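You operate a simulated robot arm through the tools that you are given. There is no shell and no other tool. Be economical: measure what you need, move in short steps, check, and stop when the job is done.

You are at the controls of a simulated robot arm. One attempt, no reset.

TASK
Take the white jug and leave it on the grey work table. Take the bending former and put it on the top of the assembly bench. Put the glue bottle on the grey work table away on the top of the assembly bench. Press the green key to switch it on. The order is free. Set down upright: jug, bending former, glue bottle.
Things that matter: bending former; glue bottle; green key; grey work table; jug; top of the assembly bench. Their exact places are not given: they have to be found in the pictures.

The check looks at the end state, three seconds after you hand in, the way a careful person would. Anything else that was tipped, shoved, dropped, spilled or broken makes it a failure.

THE ROBOT
A 7-joint arm with a two-finger parallel gripper on a trunk, on a base that drives. Base frame: it is fixed to the floor where the robot stands at the start and does not move with it; the origin is under the middle of the robot, x ahead of it, y to its left, z up. Units: m, degrees, N and s.
With the tool pointing down near the work surface it reaches from about 0.32 to 0.86 m from the robot's upright axis, wherever it stands. Its first joint turns from -166.0 to 166.0 degrees. Places, roughly: bending former (6x6x10 cm) [-3.9, -0.4, 0.9]; glue bottle [-2.25, 0.5, 0.75]; green key [-2.2, 0.8, 0.9]; grey work table [-2.3, 0.5, 0.8]; top of the assembly bench (100x15 cm) [-5.6, -1.28, 0.88]. Payload 3.43 kg.
The tool frame sits at the grasp point between the pads (the TCP): z along the fingers, y along the line on which they close. The tips reach 0.034 m beyond it. The gripper opens to 0.128 m. The fingers are 0.024 m wide and 0.012 m thick; the gripper's body (0.048 by 0.13 m) begins 0.096 m behind the TCP.
Orientation is that of the tool frame in the base frame, as a unit quaternion [w, x, y, z]. With the fingers straight down and closing along the base's y, the tool's x points along the base's -x, its y along +y and its z along -z.

THE INTERFACE
- The arm moves only by the tool apply_moves. Its argument "commands" is a list of rows, each a list of 7 numbers: the opening, from 0 (shut) to 1 (fully open), then the shift along the tool's x, y, z in mm, then the turn, a rotation vector about the tool's x, y, z in degrees. In form: [[jaw, tx, ty, tz, wx, wy, wz], ...]. A call has 1 to 20 rows; each row is the pose to reach, as a shift and turn from the pose commanded when the call began, along the tool's axes at that moment. A row lasts 0.2 s, in which the tool goes at most 0.05 m and 8.6 degrees; a call with a longer step from one row to the next is refused whole, and so is a gripper value outside its range. Where a pose cannot be reached the arm comes as near as it can. A force on the tool above 40 N (or 10 N above the force at the start of the call, whichever is more), or a blocked arm, ends the call early, and 0.2 s more pass. Each finger travels about 0.153 m/s and halts on what it meets, pressing with about 38 N; the grip force reading is that of the motor and also rises with nothing between the fingers. The clock runs only during rows and for 0.2 s after the last one: add rows that repeat a pose to give the fingers time. The reply holds the time, the measured pose of the TCP, the force on the tool along the base axes, the opening and the grip force, in the units named above and with some noise, with the torque about the TCP (base axes, N m) and any sound that the robot's microphone picked up.
- Cameras (640 x 400 px; columns grow to the right, rows downward): "scene" is now at [0.1952, -0.0003, 1.5808]; the picture's right is [0.03, -1.00, -0.00], its down [-0.52, -0.01, -0.85] and it looks along [0.85, 0.02, -0.52] (base axes); focal length 274 px, centre (320, 200). "wrist" rides on the gripper at [0.076, -0.011, -0.16] in the tool frame; the picture's right is [0.15, 0.99, 0.00], its down [-0.88, 0.13, -0.46] and it looks along [-0.45, 0.07, 0.89] (tool axes); focal length 234 px, centre (320, 200).
- snapshot(camera): a new picture of that camera. It takes no simulated time.
- roll_base(legs): drives the robot by 1 to 6 legs, each [ahead, turn to the left] in m and degrees, along the robot's own axes; the way and the turn of a leg run together, so that a leg with both is an arc; at most 1.5 m and 180 degrees a leg. The arm and the cameras ride along, it lands a little off, and it stops where it bumps. It gives what a move gives.
- aim_head(pan, tilt): turns the head with the scene camera to pan (to the left, within 132 degrees either way) and tilt (down, from -29 to 69), counted from straight ahead of the robot. It gives what a move gives.
- point_at(camera, pixels): there is no depth. For up to 12 entries [column, row, z] of the newest picture of that camera ("zoom" is the newest enlarged one), the place [x, y] in the base frame at which the ray of that pixel passes the height z, good to about 0.002 m. It takes no simulated time.
- inspect(camera, box): a new picture of the part [left, top, right, bottom] of that camera's present view, enlarged. It takes no simulated time.
- finish_job(): hands the job in; it is judged then, once.

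Go step by step. Measure first, check grasps and placings, and put right what went wrong. The budget is 110 turns and 78 pictures, counting those below and the enlarged ones. Unless the task says otherwise, let go and move clear before handing in, and close with one line.

The tools are called after "Request:" as name(argument=value, ...) on one line, values as JSON. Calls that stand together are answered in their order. apply_moves: Moves the arm, as the interface text tells. Its arguments: {"type":"object","properties":{"commands":{"type":"array","items":{"type":"array","items":{"type":"number"}}}},"required":["commands"]} The other tools are called the same way: roll_base (legs) drives the base; aim_head (pan, tilt) turns the head that bears the scene camera; snapshot (camera) takes a picture; point_at (camera, pixels) gives the place at which the rays of pixels pass given heights; inspect (camera, box) takes an enlarged picture of a part of a camera's view; finish_job () hands the job in.

At the start:

```text
clock: 0.0
position: [0.6372, -0.0886, 1.0702]
tcp_rot: [-0.001, 0.001, 1.0, 0.0]
force: [-0.4, -0.2, -0.4]
ft_torque: [0.01, -0.01, -0.01]
opening: 0.1282
grip_force: 0.1
robot x, y, heading: [-0.0042, 0.0033, 0.1]
head pan, tilt: [1.5, 31.3]
```

scene: 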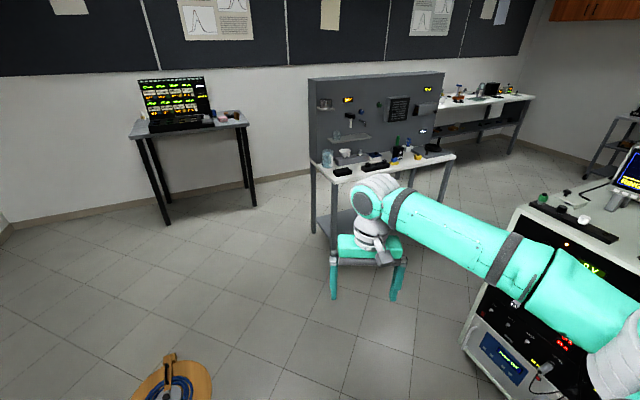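
wrist: 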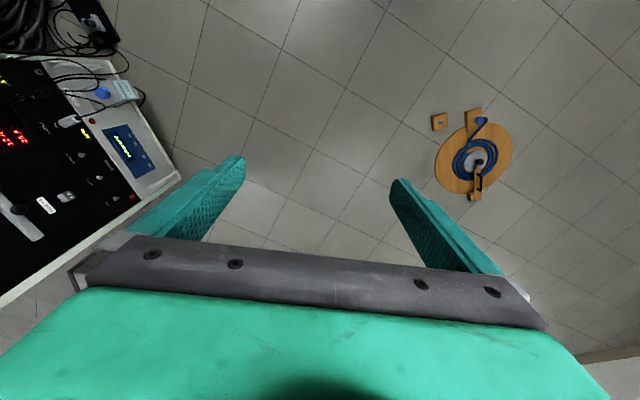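

The scene picture shows the area ahead, but the targets lie behind the robot at negative x. I'll turn the head to look back.

Request:
aim_head(pan=130, tilt=20)

Request:
snapshot(camera="scene")

Request:
aim_head(pan=-130, tilt=20)

Request:
snapshot(camera="scene")

```text
clock: 2.1
position: [0.6368, -0.0886, 1.0695]
tcp_rot: [0.0, 0.0, 1.0, 0.0]
force: [-0.2, -1.2, -0.5]
ft_torque: [0.01, 0.03, -0.02]
opening: 0.1277
grip_force: 0.0
robot x, y, heading: [0.0008, -0.0008, 0.1]
head pan, tilt: [130.0, 20.0]
```

```text
75 pictures are left
```

scene: 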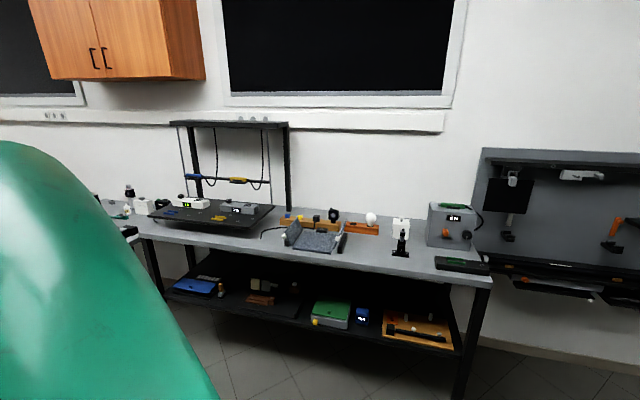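

```text
clock: 5.7
position: [0.6375, -0.0892, 1.0705]
tcp_rot: [-0.001, 0.001, 1.0, -0.001]
force: [-0.5, 0.1, 0.0]
ft_torque: [-0.04, -0.04, 0.0]
opening: 0.128
grip_force: 0.0
robot x, y, heading: [0.0025, -0.0, -0.0]
head pan, tilt: [-130.0, 20.0]
```

```text
74 pictures are left
```

scene: 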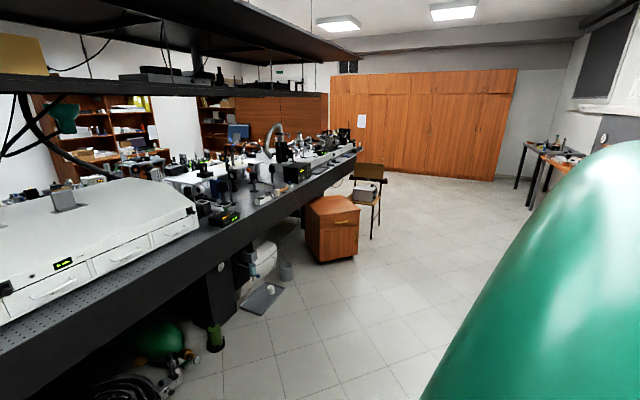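

Behind the robot is an aisle with benches to either side, and the shoulder hides what lies straight back. The left side is clear, so I'll turn round to the left and look there.

Request:
roll_base(legs=[[0, 170]])

Request:
aim_head(pan=20, tilt=20)

Request:
snapshot(camera="scene")

```text
clock: 14.0
position: [-0.612, 0.1991, 1.0695]
tcp_rot: [-0.001, 0.996, -0.089, 0.0]
force: [0.3, -0.4, 0.5]
ft_torque: [-0.01, -0.02, -0.02]
opening: 0.128
grip_force: 0.1
robot x, y, heading: [-0.0005, -0.0019, 169.8]
head pan, tilt: [-130.0, 20.0]
```

```text
clock: 16.4
position: [-0.6109, 0.1994, 1.0699]
tcp_rot: [0.0, 0.996, -0.089, 0.0]
force: [-0.1, -0.2, -0.2]
ft_torque: [0.02, 0.03, -0.03]
opening: 0.1281
grip_force: 0.1
robot x, y, heading: [-0.0021, 0.0019, 169.5]
head pan, tilt: [20.0, 20.0]
```

```text
73 pictures are left
```

scene: 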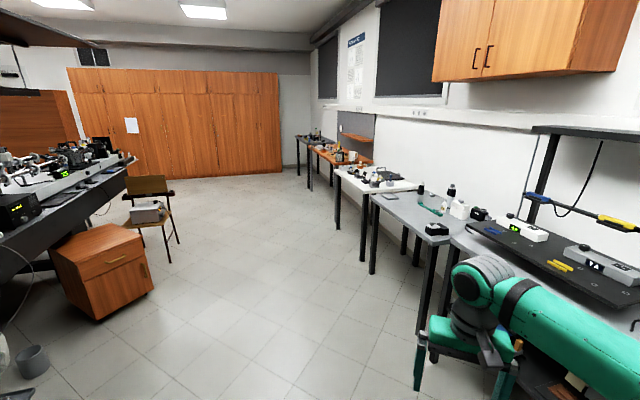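

A row of tables runs along the right-hand wall, and the grey one spans about columns 370–480. I'll enlarge that part.

Request:
inspect(camera="scene", box=[360, 160, 500, 250])

Request:
inspect(camera="scene", box=[285, 120, 425, 210])

Request:
point_at(camera="scene", pixels=[[373, 194, 0.85], [425, 240, 0.85], [470, 220, 0.85], [345, 190, 0.85], [424, 185, 0.85], [300, 140, 0.9], [320, 155, 0.9], [373, 274, 0], [362, 262, 0], [298, 175, 0], [418, 388, 0]])

```text
4.44 times, centred on (430, 205) of scene
```

zoom: 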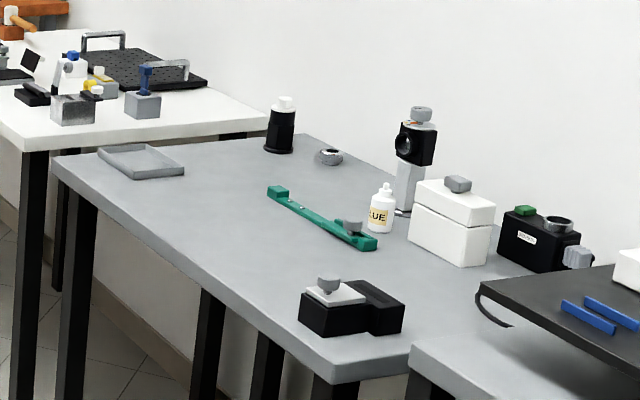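

```text
4.44 times, centred on (355, 165) of scene
```

zoom: 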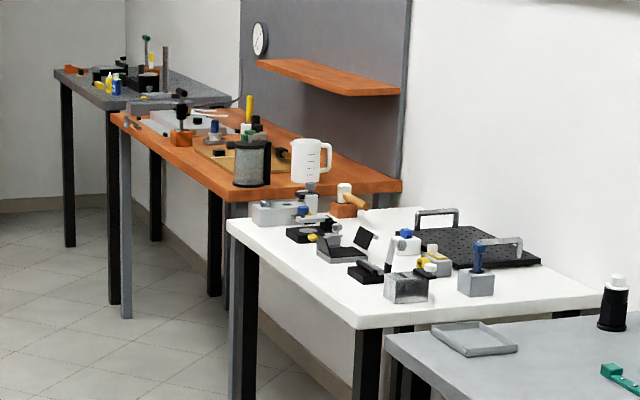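

```text
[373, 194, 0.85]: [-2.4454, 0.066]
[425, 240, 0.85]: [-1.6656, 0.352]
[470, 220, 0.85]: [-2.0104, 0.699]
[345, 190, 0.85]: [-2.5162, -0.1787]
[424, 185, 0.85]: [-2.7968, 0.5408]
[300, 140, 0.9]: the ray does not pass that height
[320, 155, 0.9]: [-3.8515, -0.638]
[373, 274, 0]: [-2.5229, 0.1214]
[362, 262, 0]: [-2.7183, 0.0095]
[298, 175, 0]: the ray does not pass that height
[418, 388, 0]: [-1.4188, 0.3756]
```

The enlarged views show the grey table with the glue bottle (zoom 380,210) and a black box with a green button (525,210). The white jug (310,165) stands on the orange bench. I'll raise and retract the arm, then drive alongside the grey table.

Request:
apply_moves(commands=[[1, 30, 0, -30, 0, 0, 0], [1, 60, 0, -60, 0, 0, 0], [1, 90, 0, -90, 0, 0, 0], [1, 120, 0, -120, 0, 0, 0], [1, 150, 0, -150, 0, 0, 0], [1, 180, 0, -170, 0, 0, 0], [1, 200, 0, -190, 0, 0, 0]])

Request:
roll_base(legs=[[0, 20], [1.45, 0], [0.45, 0], [0, -80]])

Request:
aim_head(pan=0, tilt=40)

Request:
snapshot(camera="scene")

```text
clock: 18.0
position: [-0.4146, 0.1644, 1.2584]
tcp_rot: [0.0, 0.996, -0.088, 0.0]
force: [-0.8, 0.3, 0.3]
ft_torque: [0.0, -0.02, 0.0]
opening: 0.128
grip_force: 0.1
robot x, y, heading: [0.0006, 0.0014, 169.9]
head pan, tilt: [20.0, 20.0]
```

```text
clock: 32.5
position: [-1.9319, 0.1138, 1.2595]
tcp_rot: [0.0, 0.821, -0.571, 0.001]
force: [-0.3, 1.0, -0.1]
ft_torque: [-0.03, 0.0, -0.01]
opening: 0.1282
grip_force: 0.1
robot x, y, heading: [-1.863, -0.3287, 110.2]
head pan, tilt: [20.0, 20.0]
```

```text
clock: 33.4
position: [-1.9314, 0.114, 1.2599]
tcp_rot: [0.0, 0.821, -0.571, 0.0]
force: [-0.1, -0.6, 0.2]
ft_torque: [0.01, 0.02, 0.0]
opening: 0.128
grip_force: 0.1
robot x, y, heading: [-1.8623, -0.3295, 110.3]
head pan, tilt: [0.0, 40.0]
```

```text
70 pictures are left
```

scene: 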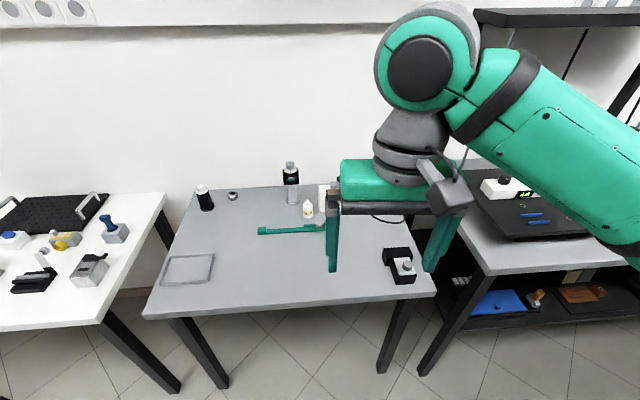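

The arm hides the right half of the table. The wrist camera should see that part, so I'll use it.

Request:
snapshot(camera="wrist")

Request:
apply_moves(commands=[[1, 0, -40, 0, 0, 0, 0], [1, 0, -80, 0, 0, 0, 0], [1, 0, -120, 0, 0, 0, 0], [1, 0, -160, 0, 0, 0, 0], [1, 0, -200, 0, 0, 0, 0], [1, 0, -240, 0, 0, 0, 0]])

Request:
snapshot(camera="scene")

```text
69 pictures are left
```

wrist: 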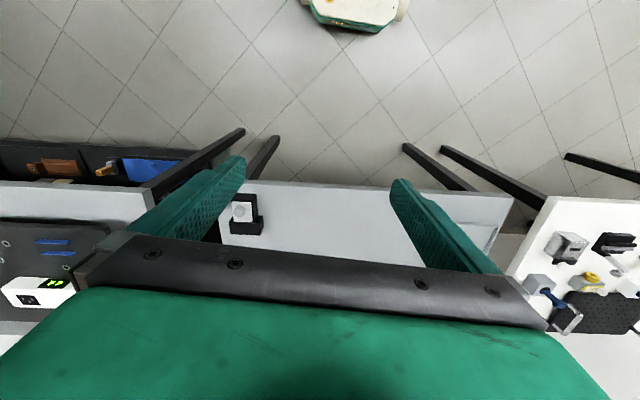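

```text
clock: 34.8
position: [-1.7069, 0.1976, 1.2596]
tcp_rot: [0.0, 0.821, -0.572, -0.001]
force: [-0.6, 0.3, -0.1]
ft_torque: [-0.01, -0.07, 0.01]
opening: 0.1281
grip_force: 0.0
robot x, y, heading: [-1.8606, -0.3259, 110.2]
head pan, tilt: [0.0, 40.0]
```

```text
68 pictures are left
```

scene: 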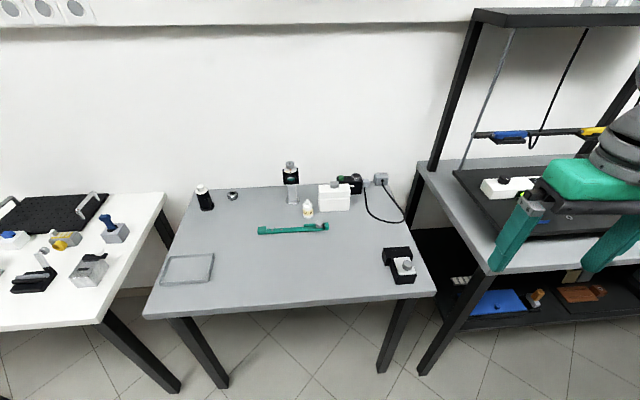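

The arm is clear now, and the table lies in rows 185–315. I'll zoom in on its back-right part.

Request:
inspect(camera="scene", box=[245, 150, 435, 290])

Request:
point_at(camera="scene", pixels=[[143, 318, 0.8], [436, 293, 0.8], [405, 186, 0.8], [182, 190, 0.8], [307, 217, 0.8], [345, 180, 0.9], [409, 286, 0.8], [185, 376, 0.0]])

```text
2.86 times, centred on (340, 220) of scene
```

zoom: 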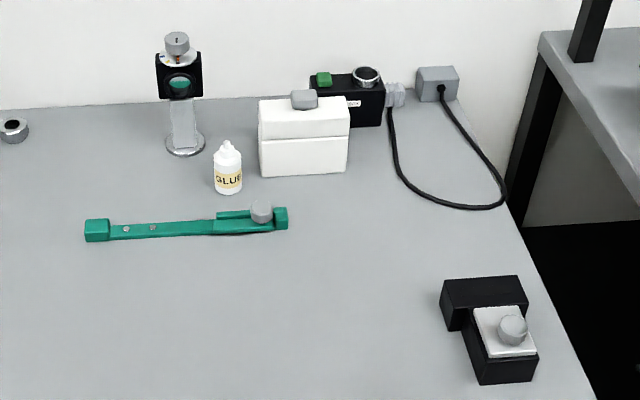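

```text
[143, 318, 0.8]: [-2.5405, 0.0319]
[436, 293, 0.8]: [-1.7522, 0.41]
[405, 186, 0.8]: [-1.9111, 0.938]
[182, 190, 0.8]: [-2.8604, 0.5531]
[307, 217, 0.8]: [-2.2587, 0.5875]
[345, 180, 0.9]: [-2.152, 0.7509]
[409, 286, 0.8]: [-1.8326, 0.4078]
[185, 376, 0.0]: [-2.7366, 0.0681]
```

The green key (zoom 323,78) sits on the black box at the back, about 1.1 m from my axis, so I must stand closer. I'll look straight down at the base to judge the clearance to the table edge.

Request:
aim_head(pan=0, tilt=69)

Request:
snapshot(camera="scene")

Request:
point_at(camera="wrist", pixels=[[350, 32, 0.3], [350, 32, 0.1], [220, 186, 0.81], [512, 198, 0.81], [370, 190, 0.81]])

```text
clock: 35.7
position: [-1.7066, 0.1958, 1.2585]
tcp_rot: [0.0, 0.82, -0.572, 0.001]
force: [-0.6, -0.4, -0.4]
ft_torque: [-0.01, 0.02, 0.01]
opening: 0.1282
grip_force: 0.0
robot x, y, heading: [-1.8605, -0.3286, 110.4]
head pan, tilt: [0.0, 68.8]
```

```text
66 pictures are left
```

scene: 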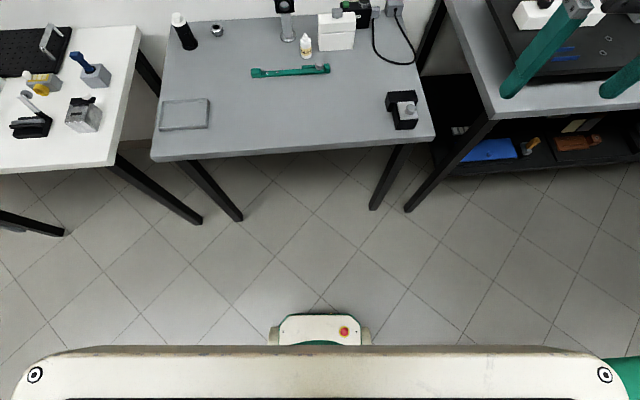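

```text
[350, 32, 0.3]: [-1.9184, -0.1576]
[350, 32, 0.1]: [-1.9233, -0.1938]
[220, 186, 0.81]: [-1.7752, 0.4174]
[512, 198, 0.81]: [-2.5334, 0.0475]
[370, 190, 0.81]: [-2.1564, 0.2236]
```

The base front reaches about 0.18 m from the axis, and the table edge is about 0.6 m away. I'll bring the hand back to centre and drive 0.33 m closer.

Request:
apply_moves(commands=[[1, 0, 40, 0, 0, 0, 0], [1, 0, 80, 0, 0, 0, 0], [1, 0, 120, 0, 0, 0, 0], [1, 0, 160, 0, 0, 0, 0], [1, 0, 200, 0, 0, 0, 0], [1, 0, 240, 0, 0, 0, 0]])

Request:
roll_base(legs=[[0.33, 0]])

Request:
aim_head(pan=0, tilt=45)

Request:
snapshot(camera="scene")

Request:
snapshot(camera="wrist")

```text
clock: 37.1
position: [-1.932, 0.113, 1.2598]
tcp_rot: [0.0, 0.82, -0.573, 0.0]
force: [0.9, 0.4, -0.1]
ft_torque: [-0.01, 0.07, -0.02]
opening: 0.1281
grip_force: 0.1
robot x, y, heading: [-1.8631, -0.3257, 110.6]
head pan, tilt: [0.0, 68.8]
```

```text
clock: 39.3
position: [-2.0448, 0.4227, 1.2585]
tcp_rot: [0.001, 0.82, -0.572, 0.0]
force: [0.2, -0.6, -0.3]
ft_torque: [-0.02, 0.01, -0.01]
opening: 0.1279
grip_force: 0.1
robot x, y, heading: [-1.9782, -0.0207, 110.2]
head pan, tilt: [0.0, 68.8]
```

```text
clock: 40.1
position: [-2.0456, 0.4221, 1.2596]
tcp_rot: [0.0, 0.82, -0.573, 0.0]
force: [-0.7, 0.0, 0.5]
ft_torque: [-0.02, -0.03, 0.01]
opening: 0.1279
grip_force: 0.1
robot x, y, heading: [-1.9744, -0.0186, 109.8]
head pan, tilt: [0.0, 45.0]
```

```text
65 pictures are left
```

scene: 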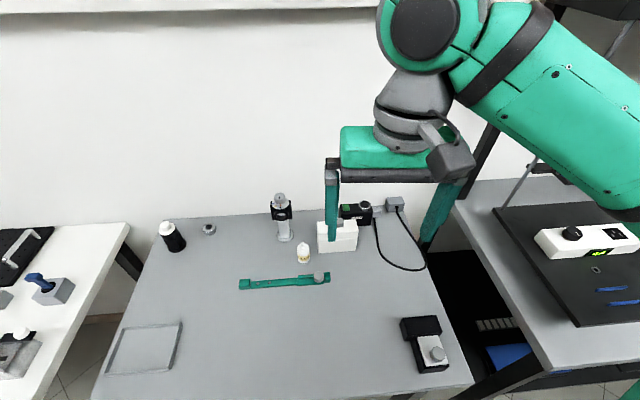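

```text
64 pictures are left
```

wrist: 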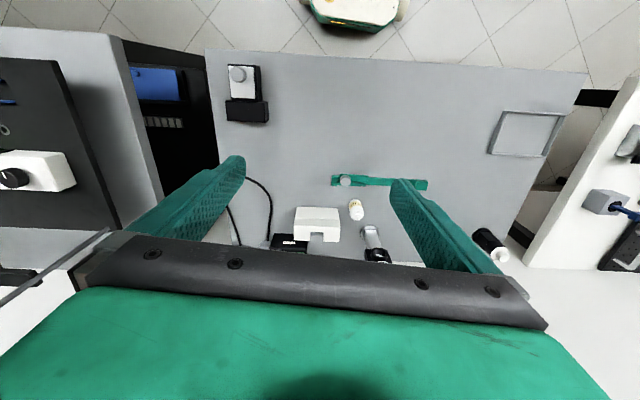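

The black box shows in the scene near (355,211) and in the wrist view near (290,243). I'll zoom both to fix the heights.

Request:
inspect(camera="scene", box=[260, 180, 420, 290])

Request:
point_at(camera="zoom", pixels=[[341, 112, 0.88], [341, 112, 0.92]])

Request:
inspect(camera="wrist", box=[250, 170, 410, 270])

```text
3.64 times, centred on (340, 235) of scene
```

zoom: 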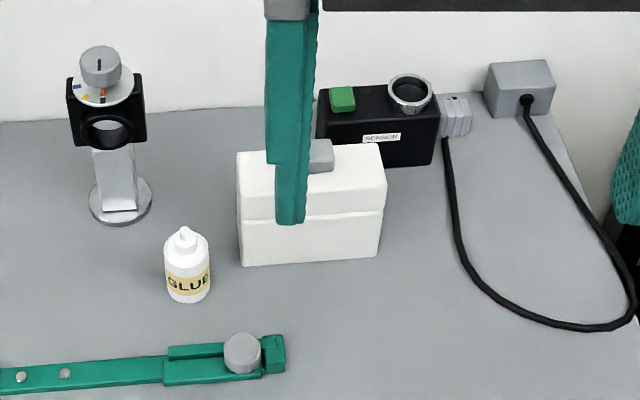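

```text
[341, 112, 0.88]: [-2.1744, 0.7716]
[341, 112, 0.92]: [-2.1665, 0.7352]
```

```text
4.00 times, centred on (330, 220) of wrist
```

zoom: 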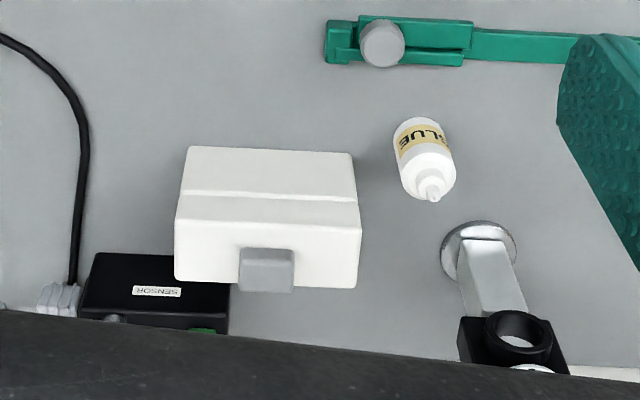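

I'll triangulate the bottle tip and base from both cameras.

Request:
point_at(camera="zoom", pixels=[[434, 198, 0.9], [434, 198, 0.8], [413, 120, 0.82], [413, 120, 0.76], [205, 331, 0.9], [205, 331, 0.86], [265, 292, 0.9]])

Request:
point_at(camera="scene", pixels=[[302.9, 243.8, 0.9], [302.9, 243.8, 0.8], [304.3, 263, 0.82], [304.3, 263, 0.76], [345.8, 204.8, 0.9], [345.8, 204.8, 0.86]])

```text
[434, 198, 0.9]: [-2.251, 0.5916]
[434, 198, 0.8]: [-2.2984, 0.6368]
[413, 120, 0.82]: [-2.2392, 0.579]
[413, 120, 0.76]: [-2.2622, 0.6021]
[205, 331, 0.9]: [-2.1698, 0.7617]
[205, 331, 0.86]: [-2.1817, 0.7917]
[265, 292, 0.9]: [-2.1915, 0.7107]
```

```text
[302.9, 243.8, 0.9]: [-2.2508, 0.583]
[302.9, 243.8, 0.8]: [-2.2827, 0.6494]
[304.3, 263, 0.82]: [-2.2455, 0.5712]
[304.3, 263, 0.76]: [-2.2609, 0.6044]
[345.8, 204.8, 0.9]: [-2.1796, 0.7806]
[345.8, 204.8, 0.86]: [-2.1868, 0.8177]
```

The bottle stands at about (-2.25,0.59) with its base near z 0.78. The key is at about (-2.18,0.79), z about 0.88. I'll move the shut gripper over the key, staying high.

Request:
apply_moves(commands=[[0.8, -40, 0, 20, 0, 0, 0], [0.6, -80, 0, 40, 0, 0, 0], [0.4, -120, 0, 60, 0, 0, 0], [0.2, -160, 0, 80, 0, 0, 0], [0, -200, 0, 100, 0, 0, 0], [0, -240, 0, 130, 0, 0, 0], [0, -280, 1, 160, 0, 0, 0], [0, -320, 1, 190, 0, 0, 0], [0, -355, 2, 220, 0, 0, 0], [0, -375, 2, 240, 0, 0, 0], [0, -375, 2, 240, 0, 0, 0]])

Request:
inspect(camera="wrist", box=[160, 100, 480, 300])

Request:
inspect(camera="scene", box=[260, 140, 420, 240])

```text
clock: 42.5
position: [-2.177, 0.7745, 1.019]
tcp_rot: [-0.001, 0.82, -0.573, 0.0]
force: [0.3, 0.1, 0.1]
ft_torque: [0.0, -0.01, 0.03]
opening: 0.0001
grip_force: 33.0
robot x, y, heading: [-1.9756, -0.0169, 110.1]
head pan, tilt: [0.0, 45.0]
```

```text
2.00 times, centred on (320, 200) of wrist
```

zoom: 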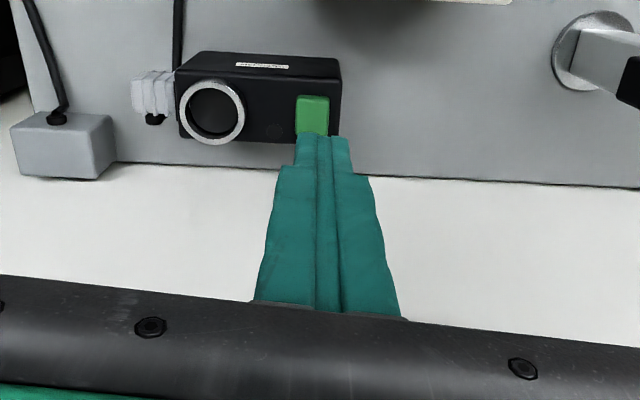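

```text
4.00 times, centred on (340, 190) of scene
```

zoom: 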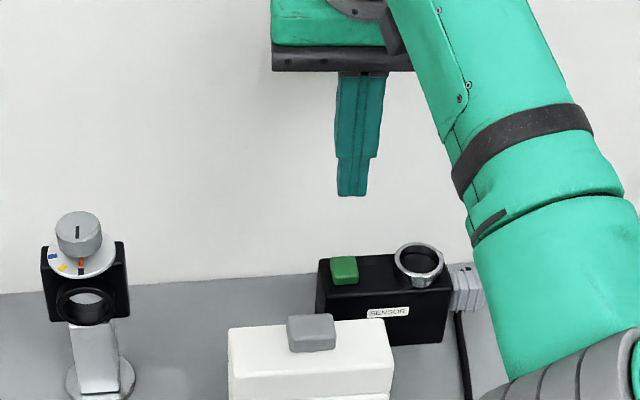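

Wrist view shows the key's centre at zoom (313,113); scene has its top at (343,267). Triangulating.

Request:
point_at(camera="wrist", pixels=[[316.5, 157, 0.92], [316.5, 157, 0.88], [316.5, 157, 0.84]])

Request:
point_at(camera="zoom", pixels=[[343, 267, 0.92], [343, 267, 0.88], [343, 267, 0.84]])

```text
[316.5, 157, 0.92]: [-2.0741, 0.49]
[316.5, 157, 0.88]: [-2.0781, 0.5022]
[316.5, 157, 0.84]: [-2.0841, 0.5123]
```

```text
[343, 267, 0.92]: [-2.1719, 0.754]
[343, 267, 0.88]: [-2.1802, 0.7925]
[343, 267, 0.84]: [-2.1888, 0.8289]
```

Both views agree on the key at (-2.179,0.785), top z about 0.888. I'll move 11 mm forward and come down, with slow final steps.

Request:
apply_moves(commands=[[0, -11, -1.5, 0, 0, 0, 0], [0, -11, -1.5, 30, 0, 0, 0], [0, -11, -1.5, 60, 0, 0, 0], [0, -11, -1.5, 80, 0, 0, 0], [0, -11, -1.5, 86, 0, 0, 0], [0, -11, -1.5, 90, 0, 0, 0], [0, -11, -1.5, 93, 0, 0, 0], [0, -11, -1.5, 93, 0, 0, 0]])

Request:
inspect(camera="scene", box=[300, 180, 380, 230])

```text
clock: 44.3
position: [-2.1785, 0.7847, 0.9248]
tcp_rot: [0.0, 0.82, -0.573, 0.0]
force: [-0.7, -0.8, -0.4]
ft_torque: [-0.02, 0.03, -0.02]
opening: 0.0
grip_force: 33.3
robot x, y, heading: [-1.9784, -0.0184, 110.0]
head pan, tilt: [0.0, 45.0]
```

```text
8.00 times, centred on (340, 205) of scene
```

zoom: 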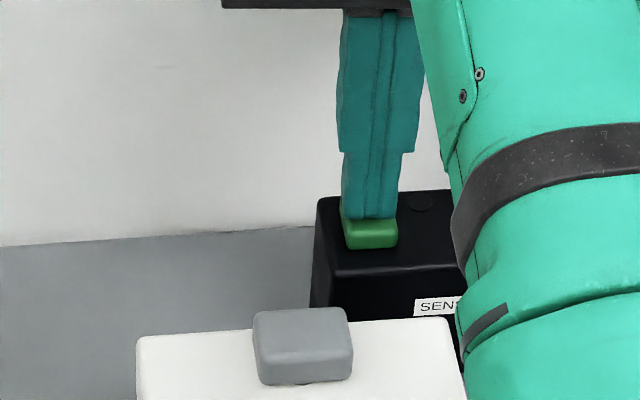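

The fingers are centred just above the key. I'll press in small steps.

Request:
apply_moves(commands=[[0, 0, 0, 1.5, 0, 0, 0], [0, 0, 0, 3, 0, 0, 0], [0, 0, 0, 4.5, 0, 0, 0], [0, 0, 0, 6, 0, 0, 0], [0, 0, 0, 7.5, 0, 0, 0], [0, 0, 0, 7.5, 0, 0, 0]])

Request:
inspect(camera="scene", box=[300, 180, 380, 230])

```text
clock: 45.7
position: [-2.1776, 0.7851, 0.9193]
tcp_rot: [0.0, 0.82, -0.573, 0.0]
force: [-0.9, 0.3, 0.2]
ft_torque: [-0.01, -0.02, 0.03]
opening: 0.0
grip_force: 32.7
robot x, y, heading: [-1.9774, -0.0191, 110.3]
head pan, tilt: [0.0, 45.0]
```

```text
8.00 times, centred on (340, 205) of scene
```

zoom: 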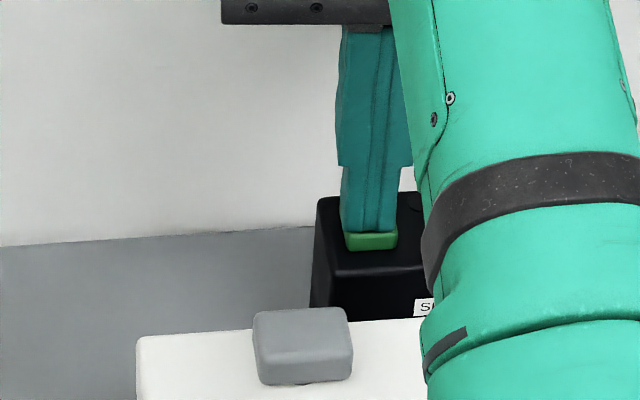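

There is still no force, though the tip looks almost on the key. I'll keep going down slowly.

Request:
apply_moves(commands=[[0, 0, 0, 1.5, 0, 0, 0], [0, 0, 0, 3, 0, 0, 0], [0, 0, 0, 4.5, 0, 0, 0], [0, 0, 0, 6, 0, 0, 0], [0, 0, 0, 6, 0, 0, 0]])

```text
clock: 46.9
position: [-2.1782, 0.7839, 0.9136]
tcp_rot: [0.0, 0.82, -0.573, -0.001]
force: [-0.2, -2.2, 7.1]
ft_torque: [-0.06, 0.01, 0.05]
opening: 0.0
grip_force: 33.0
robot x, y, heading: [-1.9777, -0.016, 110.2]
head pan, tilt: [0.0, 45.0]
heard: click
```

The force rose to 7 N and a click was heard, so the key was pressed. I'll go up and check the box.

Request:
apply_moves(commands=[[0, 0, 0, -20, 0, 0, 0], [0, 0, 0, -60, 0, 0, 0], [0, 0, 0, -100, 0, 0, 0], [0, 40, 0, -130, 0, 0, 0], [0.2, 80, 0, -160, 0, 0, 0], [0.4, 120, 0, -160, 0, 0, 0], [0.4, 165, 0, -160, 0, 0, 0], [0.4, 210, 0, -160, 0, 0, 0], [0.4, 250, 0, -160, 0, 0, 0]])

Request:
inspect(camera="scene", box=[260, 180, 420, 280])

Request:
snapshot(camera="wrist")

```text
clock: 48.9
position: [-2.0911, 0.5488, 1.0733]
tcp_rot: [0.0, 0.82, -0.572, -0.001]
force: [0.2, 0.0, 0.0]
ft_torque: [-0.01, -0.05, -0.03]
opening: 0.0512
grip_force: 0.1
robot x, y, heading: [-1.9795, -0.0203, 110.2]
head pan, tilt: [0.0, 45.0]
```

```text
4.00 times, centred on (340, 230) of scene
```

zoom: 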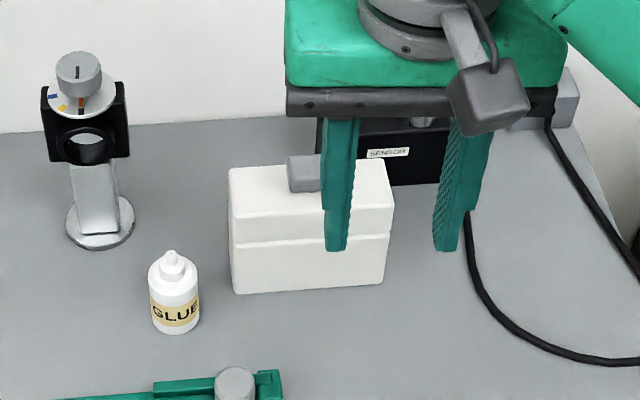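

```text
56 pictures are left
```

wrist: 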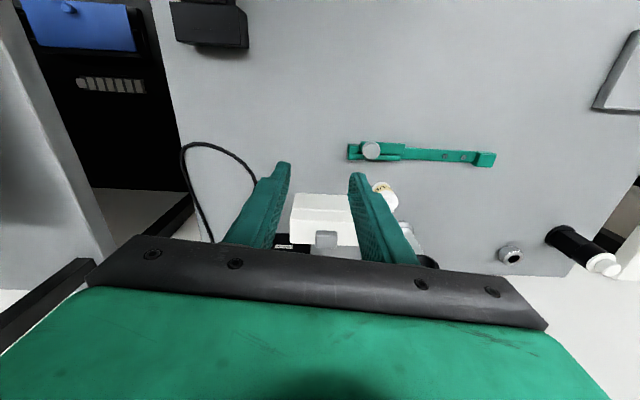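

The bottle stands clear at zoom (174,295), left of the white box. I'll move above it and look with the wrist camera.

Request:
apply_moves(commands=[[0.5, -25, 40, 0, 0, 0, 0], [0.55, -60, 80, 0, 0, 0, 0], [0.55, -90, 115, 10, 0, 0, 0], [0.55, -114, 140, 40, 0, 0, 0], [0.55, -114, 140, 75, 0, 0, 0], [0.55, -114, 140, 75, 0, 0, 0]])

Request:
inspect(camera="wrist", box=[160, 80, 480, 280])

Request:
point_at(camera="zoom", pixels=[[320, 200, 0.8]])

```text
refused: row 2 steps farther than a row can; nothing moved
```

```text
2.00 times, centred on (320, 180) of wrist
```

zoom: 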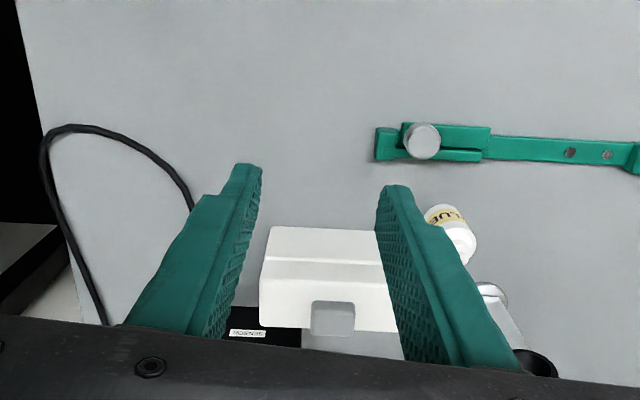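

```text
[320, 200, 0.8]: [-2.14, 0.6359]
```

Request:
apply_moves(commands=[[0.5, -25, 35, 0, 0, 0, 0], [0.55, -50, 70, 0, 0, 0, 0], [0.55, -80, 105, 10, 0, 0, 0], [0.55, -105, 130, 40, 0, 0, 0], [0.55, -114, 140, 75, 0, 0, 0], [0.55, -114, 140, 75, 0, 0, 0]])

Request:
inspect(camera="wrist", box=[160, 80, 480, 280])

```text
clock: 50.3
position: [-2.263, 0.6074, 0.9975]
tcp_rot: [0.0, 0.82, -0.573, 0.0]
force: [-0.8, -0.3, -0.2]
ft_torque: [-0.02, 0.02, 0.0]
opening: 0.0704
grip_force: 0.0
robot x, y, heading: [-1.9747, -0.0184, 110.0]
head pan, tilt: [0.0, 45.0]
```

```text
2.00 times, centred on (320, 180) of wrist
```

zoom: 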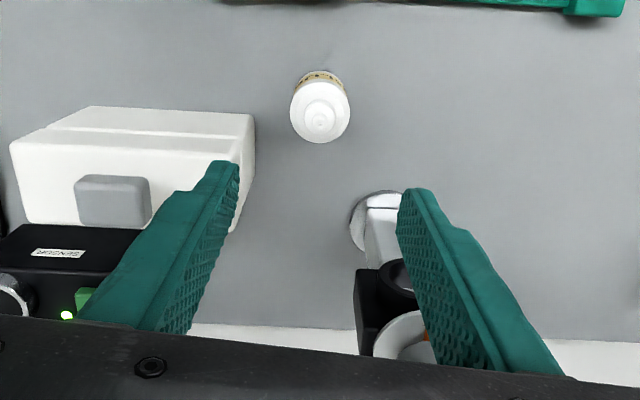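

The LED by the green key is lit (zoom 67,315). The bottle axis lies about 21 mm ahead and 4 mm left of the TCP, with roughly 24 mm of gap to the white box. I'll set the opening to 52 mm and come down part way.

Request:
apply_moves(commands=[[0.41, -21, 4, 0, 0, 0, 0], [0.41, -21, 4, 40, 0, 0, 0], [0.41, -21, 4, 80, 0, 0, 0], [0.41, -21, 4, 110, 0, 0, 0], [0.41, -21, 4, 130, 0, 0, 0], [0.41, -21, 4, 145, 0, 0, 0], [0.41, -21, 4, 145, 0, 0, 0]])

Request:
inspect(camera="scene", box=[250, 190, 380, 280])

Request:
inspect(camera="wrist", box=[200, 100, 440, 250])

```text
clock: 51.9
position: [-2.2735, 0.6271, 0.8527]
tcp_rot: [0.0, 0.819, -0.573, -0.001]
force: [-0.5, -0.1, 0.4]
ft_torque: [-0.03, 0.04, 0.0]
opening: 0.0524
grip_force: 0.0
robot x, y, heading: [-1.9781, -0.0177, 109.9]
head pan, tilt: [0.0, 45.0]
```

```text
4.44 times, centred on (315, 235) of scene
```

zoom: 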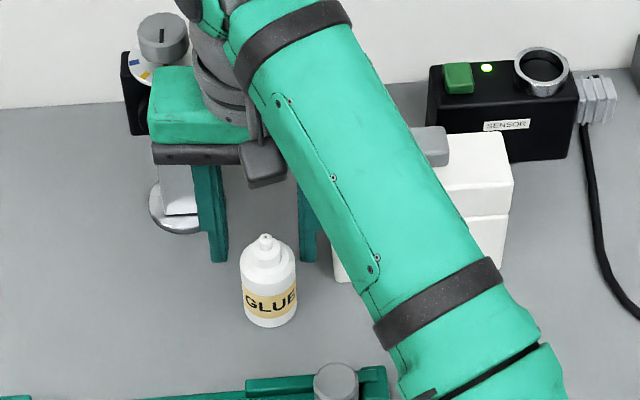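

```text
2.67 times, centred on (320, 175) of wrist
```

zoom: 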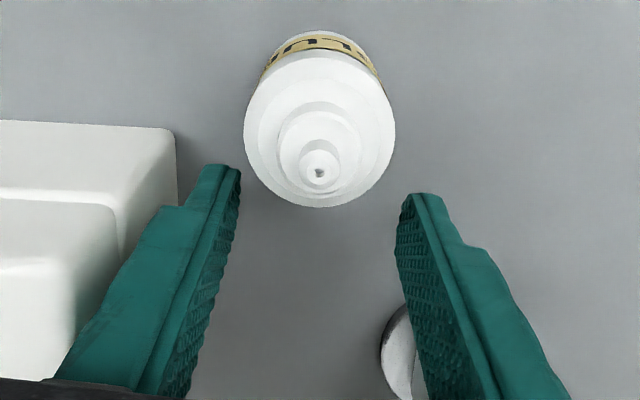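

The scene and wrist views together put the bottle axis at (-2.262,0.602); my last fix was off from a pixel slip. The bottle is 27 mm toward the robot from the fingers, and they touched nothing. I'll rise, open to 70 mm, shift back and descend.

Request:
apply_moves(commands=[[0.41, 0, 0, -35, 0, 0, 0], [0.55, 0, 0, -70, 0, 0, 0], [0.55, 27, -2, -70, 0, 0, 0], [0.55, 27, -2, -70, 0, 0, 0], [0.55, 27, -2, -40, 0, 0, 0], [0.55, 27, -2, -10, 0, 0, 0], [0.55, 27, -2, 15, 0, 0, 0], [0.55, 27, -2, 28, 0, 0, 0], [0.55, 27, -2, 28, 0, 0, 0]])

Request:
inspect(camera="wrist", box=[200, 100, 440, 250])

Request:
inspect(camera="scene", box=[250, 200, 380, 290])

```text
clock: 53.7
position: [-2.2629, 0.6029, 0.8344]
tcp_rot: [0.0, 0.819, -0.573, -0.003]
force: [1.4, -4.1, 11.6]
ft_torque: [-0.1, -0.51, -0.18]
opening: 0.0698
grip_force: 0.0
robot x, y, heading: [-1.9731, -0.0191, 110.5]
head pan, tilt: [0.0, 45.0]
stopped in row 8: the force on the tool passed its limit at 62 N (the readings are from after the stop); the commanded pose is now the measured one
```

```text
2.67 times, centred on (320, 175) of wrist
```

zoom: 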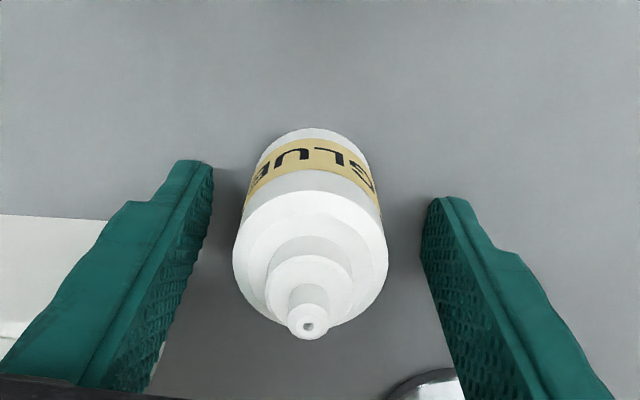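

```text
4.44 times, centred on (315, 245) of scene
```

zoom: 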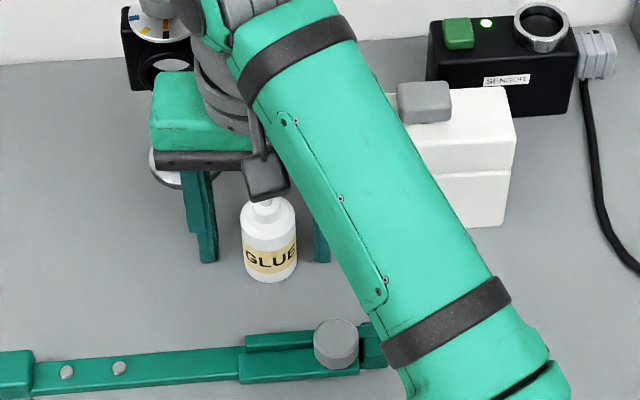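

The tips met the table, so its top is at z 0.80; the bottle still stands between the fingers. I'll rise 6 mm, centre by 7 mm toward the robot, and close.

Request:
apply_moves(commands=[[0.55, 0, 0, -6, 0, 0, 0], [0.55, 7, -2, -6, 0, 0, 0], [0.45, 7, -2, -6, 0, 0, 0], [0.35, 7, -2, -6, 0, 0, 0], [0.25, 7, -2, -6, 0, 0, 0], [0.2, 7, -2, -6, 0, 0, 0], [0.15, 7, -2, -6, 0, 0, 0], [0.15, 7, -2, -6, 0, 0, 0]])

```text
clock: 55.5
position: [-2.2586, 0.5971, 0.8381]
tcp_rot: [-0.001, 0.82, -0.572, -0.001]
force: [-0.7, 0.5, -0.1]
ft_torque: [0.0, -0.05, 0.0]
opening: 0.0367
grip_force: 38.0
robot x, y, heading: [-1.9742, -0.0177, 110.3]
head pan, tilt: [0.0, 45.0]
```

The fingers hold the bottle at 37 mm opening, with the TCP 38 mm above the table. I'll lift it straight up and bring it back.

Request:
apply_moves(commands=[[0.15, 0, 0, -30, 0, 0, 0], [0.15, 0, 0, -80, 0, 0, 0], [0.15, 0, 0, -130, 0, 0, 0], [0.15, 0, 0, -180, 0, 0, 0], [0.15, 0, 0, -230, 0, 0, 0], [0.15, 0, 0, -280, 0, 0, 0], [0.15, 40, -20, -310, 0, 0, 0], [0.15, 80, -40, -320, 0, 0, 0], [0.15, 120, -60, -330, 0, 0, 0], [0.15, 160, -80, -330, 0, 0, 0], [0.15, 200, -80, -330, 0, 0, 0]])

Request:
roll_base(legs=[[-0.45, 0], [0, 90]])

Request:
aim_head(pan=0, tilt=15)

Request:
snapshot(camera="scene")

```text
refused: row 7 steps farther than a row can; nothing moved
```

```text
clock: 56.7
position: [-2.2401, 0.5449, 0.8417]
tcp_rot: [-0.008, 0.818, -0.574, -0.016]
force: [-3.3, 5.0, -0.1]
ft_torque: [0.06, 0.11, 0.13]
opening: 0.0363
grip_force: 38.1
robot x, y, heading: [-1.9547, -0.0807, 110.2]
head pan, tilt: [0.0, 45.0]
stopped in leg 1: the force on the tool passed its limit at 122 N (the readings are from after the stop); the commanded pose is now the measured one
```

```text
clock: 57.6
position: [-2.2386, 0.5453, 0.8416]
tcp_rot: [-0.008, 0.819, -0.574, -0.015]
force: [-4.2, 7.8, -1.2]
ft_torque: [0.1, 0.14, 0.17]
opening: 0.0361
grip_force: 37.9
robot x, y, heading: [-1.953, -0.078, 110.2]
head pan, tilt: [0.0, 15.0]
```

```text
49 pictures are left
```

scene: 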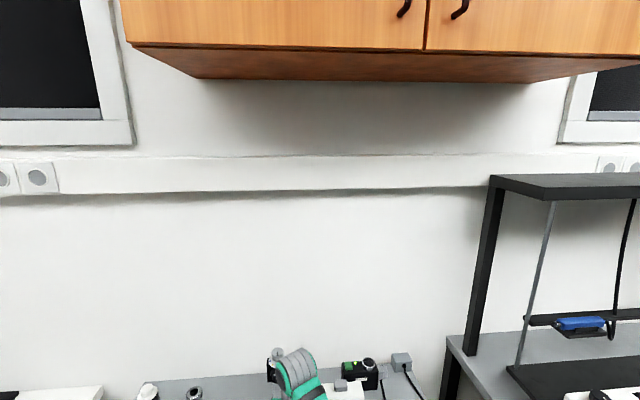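

The lift was refused and the base then backed up with the bottle still at table height. It slid about 55 mm and met something, probably the green gauge. I'll look before moving anything.

Request:
aim_head(pan=0, tilt=45)

Request:
snapshot(camera="scene")

Request:
snapshot(camera="wrist")

```text
clock: 58.6
position: [-2.2397, 0.5446, 0.8414]
tcp_rot: [-0.007, 0.819, -0.574, -0.015]
force: [-4.0, 8.4, -2.2]
ft_torque: [0.19, 0.11, 0.19]
opening: 0.036
grip_force: 38.5
robot x, y, heading: [-1.9493, -0.0807, 110.2]
head pan, tilt: [0.0, 45.0]
```

```text
48 pictures are left
```

scene: 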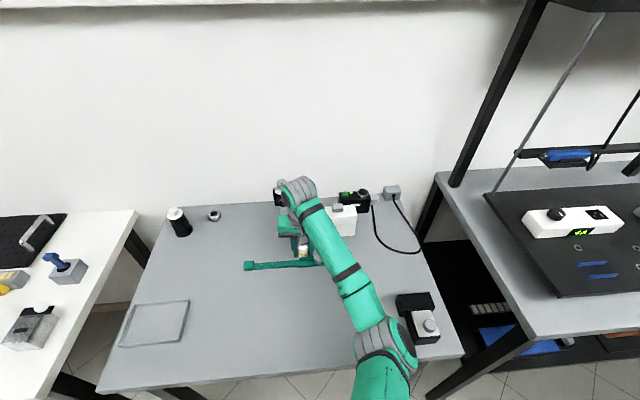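

```text
47 pictures are left
```

wrist: 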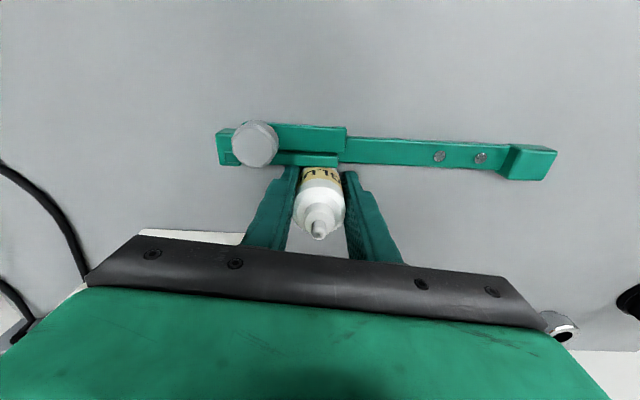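

The bottle is pressed against the gauge. Comparing its left end before and after, (239,289) then (244,271), it stayed put to within a few mm. I'll back the bottle off 8 mm and lift straight up.

Request:
apply_moves(commands=[[0.15, -4, 0, -2, 0, 0, 0], [0.15, -8, 0, -5, 0, 0, 0], [0.15, -8, 0, -30, 0, 0, 0], [0.15, -8, 0, -75, 0, 0, 0], [0.15, -8, 0, -120, 0, 0, 0], [0.15, -8, 0, -165, 0, 0, 0], [0.15, -8, 0, -210, 0, 0, 0], [0.15, -8, 0, -255, 0, 0, 0], [0.15, -8, 0, -300, 0, 0, 0], [0.15, -8, 0, -330, 0, 0, 0]])

Request:
inspect(camera="scene", box=[220, 180, 420, 305])

```text
clock: 60.8
position: [-2.2369, 0.5416, 1.1725]
tcp_rot: [-0.008, 0.819, -0.574, -0.015]
force: [-0.3, -0.6, -1.3]
ft_torque: [-0.02, -0.02, 0.01]
opening: 0.0361
grip_force: 38.7
robot x, y, heading: [-1.9527, -0.0826, 110.3]
head pan, tilt: [0.0, 45.0]
```

```text
3.20 times, centred on (320, 242) of scene
```

zoom: 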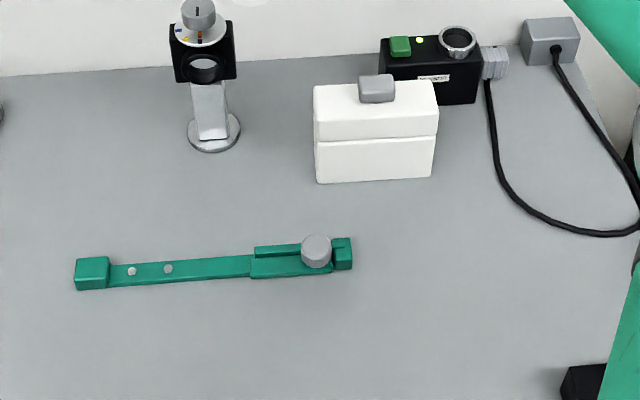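

The gauge looks where it was to within about 2 mm, and the bottle is lifted. I'll back off and turn to look down the row.

Request:
roll_base(legs=[[-0.4, 0], [0, 90]])

Request:
aim_head(pan=0, tilt=15)

Request:
snapshot(camera="scene")

```text
clock: 67.6
position: [-2.4363, -0.7404, 1.1715]
tcp_rot: [0.005, 0.985, 0.174, -0.016]
force: [-0.5, 0.1, -1.1]
ft_torque: [-0.01, 0.0, -0.01]
opening: 0.0362
grip_force: 37.8
robot x, y, heading: [-1.8155, -0.4582, -159.6]
head pan, tilt: [0.0, 45.0]
```

```text
clock: 68.6
position: [-2.4351, -0.7415, 1.1713]
tcp_rot: [0.006, 0.984, 0.176, -0.016]
force: [-0.2, 0.2, -0.1]
ft_torque: [0.01, 0.02, -0.01]
opening: 0.036
grip_force: 37.6
robot x, y, heading: [-1.8131, -0.459, -159.6]
head pan, tilt: [0.0, 15.0]
```

```text
45 pictures are left
```

scene: 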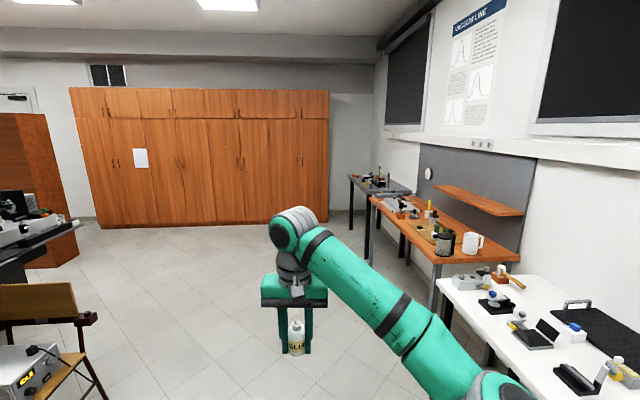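

The bottle is held upright, and the orange and far dark benches are in view. I'll measure their corners.

Request:
point_at(camera="scene", pixels=[[437, 263, 0.88], [371, 197, 0.88], [350, 178, 0.88], [411, 190, 0.88], [520, 247, 0.88], [471, 252, 0.88], [444, 254, 0.88], [438, 288, 0.8], [500, 283, 0.85], [466, 290, 0.8]])

Request:
inspect(camera="scene", box=[340, 160, 530, 280])

```text
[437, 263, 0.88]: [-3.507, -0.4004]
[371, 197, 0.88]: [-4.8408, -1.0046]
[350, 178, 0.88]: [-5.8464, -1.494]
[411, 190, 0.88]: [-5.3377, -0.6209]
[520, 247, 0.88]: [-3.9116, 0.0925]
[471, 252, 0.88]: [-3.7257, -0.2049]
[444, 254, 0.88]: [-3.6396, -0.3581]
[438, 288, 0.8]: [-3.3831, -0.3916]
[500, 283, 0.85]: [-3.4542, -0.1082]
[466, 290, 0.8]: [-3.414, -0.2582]
```

```text
3.33 times, centred on (435, 220) of scene
```

zoom: 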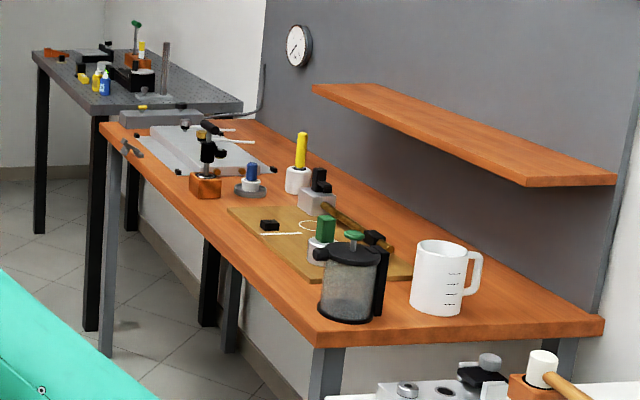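

The top of the assembly bench (-5.6,-1.28) matches the front strip of the far dark bench. The orange bench holds the jug (zoom 440,275) and several candidates for the former. I'll drive about 3.7 m along the aisle and then turn to the far bench.

Request:
roll_base(legs=[[0, 3], [1.5, 0], [1.5, 0], [0.68, 0]])

Request:
aim_head(pan=-70, tilt=35)

Request:
snapshot(camera="scene")

```text
clock: 86.7
position: [-5.7802, -2.2336, 1.1727]
tcp_rot: [0.005, 0.979, 0.203, -0.016]
force: [-0.1, -0.1, -1.0]
ft_torque: [0.02, -0.01, 0.0]
opening: 0.0359
grip_force: 37.6
robot x, y, heading: [-5.1758, -1.9138, -156.1]
head pan, tilt: [0.0, 15.0]
```

```text
clock: 88.2
position: [-5.7804, -2.2331, 1.1718]
tcp_rot: [0.006, 0.979, 0.203, -0.015]
force: [-0.1, 0.1, -0.9]
ft_torque: [0.0, 0.02, -0.03]
opening: 0.0362
grip_force: 37.9
robot x, y, heading: [-5.1796, -1.9107, -156.1]
head pan, tilt: [-70.0, 35.0]
```

```text
43 pictures are left
```

scene: 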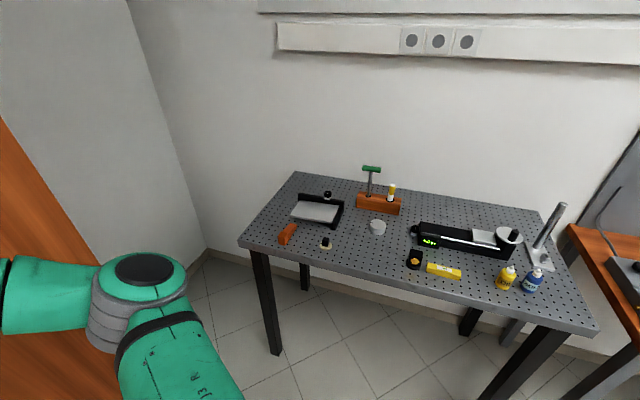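

The bench's front strip runs from (240,243) to (595,330). There is free room near (365,255) between the small knob and the black square, so I'll measure it.

Request:
point_at(camera="scene", pixels=[[240, 243, 0.88], [595, 328, 0.88], [325, 250, 0.88], [406, 268, 0.88], [365, 258, 0.88], [378, 234, 0.88], [288, 244, 0.88], [258, 232, 0.88], [296, 172, 0.88], [470, 285, 0.88], [500, 288, 0.88], [370, 273, 0.88]])

Request:
inspect(camera="scene", box=[230, 190, 470, 340])

```text
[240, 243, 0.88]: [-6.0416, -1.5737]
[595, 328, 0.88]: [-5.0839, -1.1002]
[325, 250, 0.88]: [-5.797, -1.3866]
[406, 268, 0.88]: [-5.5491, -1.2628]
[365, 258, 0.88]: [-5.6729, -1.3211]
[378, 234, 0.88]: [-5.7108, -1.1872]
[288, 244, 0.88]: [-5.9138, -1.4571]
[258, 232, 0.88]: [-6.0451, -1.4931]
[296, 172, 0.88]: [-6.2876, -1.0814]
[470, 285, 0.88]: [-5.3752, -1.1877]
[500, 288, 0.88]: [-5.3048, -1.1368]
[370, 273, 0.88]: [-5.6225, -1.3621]
```

```text
2.67 times, centred on (350, 265) of scene
```

zoom: 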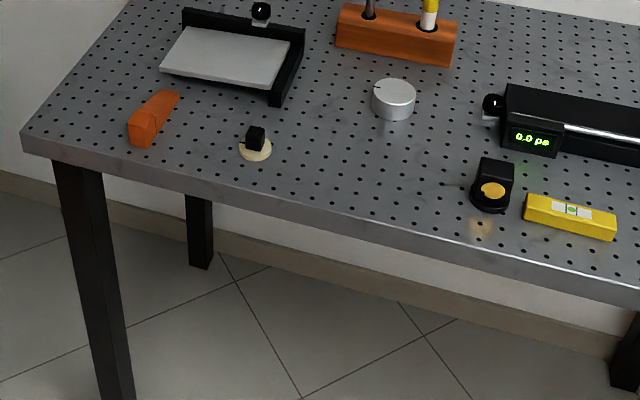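

The gap between the knob at (-5.80,-1.39) and the black square at (-5.55,-1.26) takes both things: the bottle at (-5.734,-1.345) and the former at (-5.627,-1.292). I'll turn to face the bench and move a little closer.

Request:
roll_base(legs=[[0, -76], [0.12, 0]])

Request:
aim_head(pan=0, tilt=42)

Request:
snapshot(camera="scene")

```text
clock: 93.1
position: [-5.703, -1.3062, 1.1727]
tcp_rot: [-0.005, 0.895, -0.446, -0.016]
force: [-1.2, 0.3, -0.3]
ft_torque: [0.0, -0.01, 0.0]
opening: 0.0359
grip_force: 38.2
robot x, y, heading: [-5.2517, -1.8184, 127.1]
head pan, tilt: [-70.0, 35.0]
```

```text
clock: 94.5
position: [-5.7027, -1.3065, 1.1723]
tcp_rot: [-0.005, 0.895, -0.446, -0.015]
force: [0.1, 0.2, -1.0]
ft_torque: [-0.02, -0.01, 0.01]
opening: 0.0362
grip_force: 38.0
robot x, y, heading: [-5.2519, -1.8158, 127.5]
head pan, tilt: [0.0, 42.0]
```

```text
41 pictures are left
```

scene: 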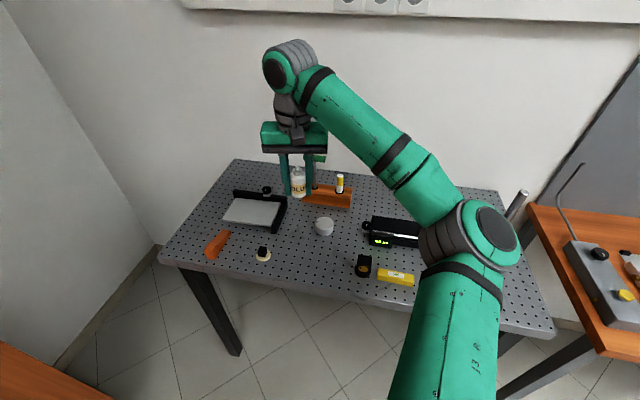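

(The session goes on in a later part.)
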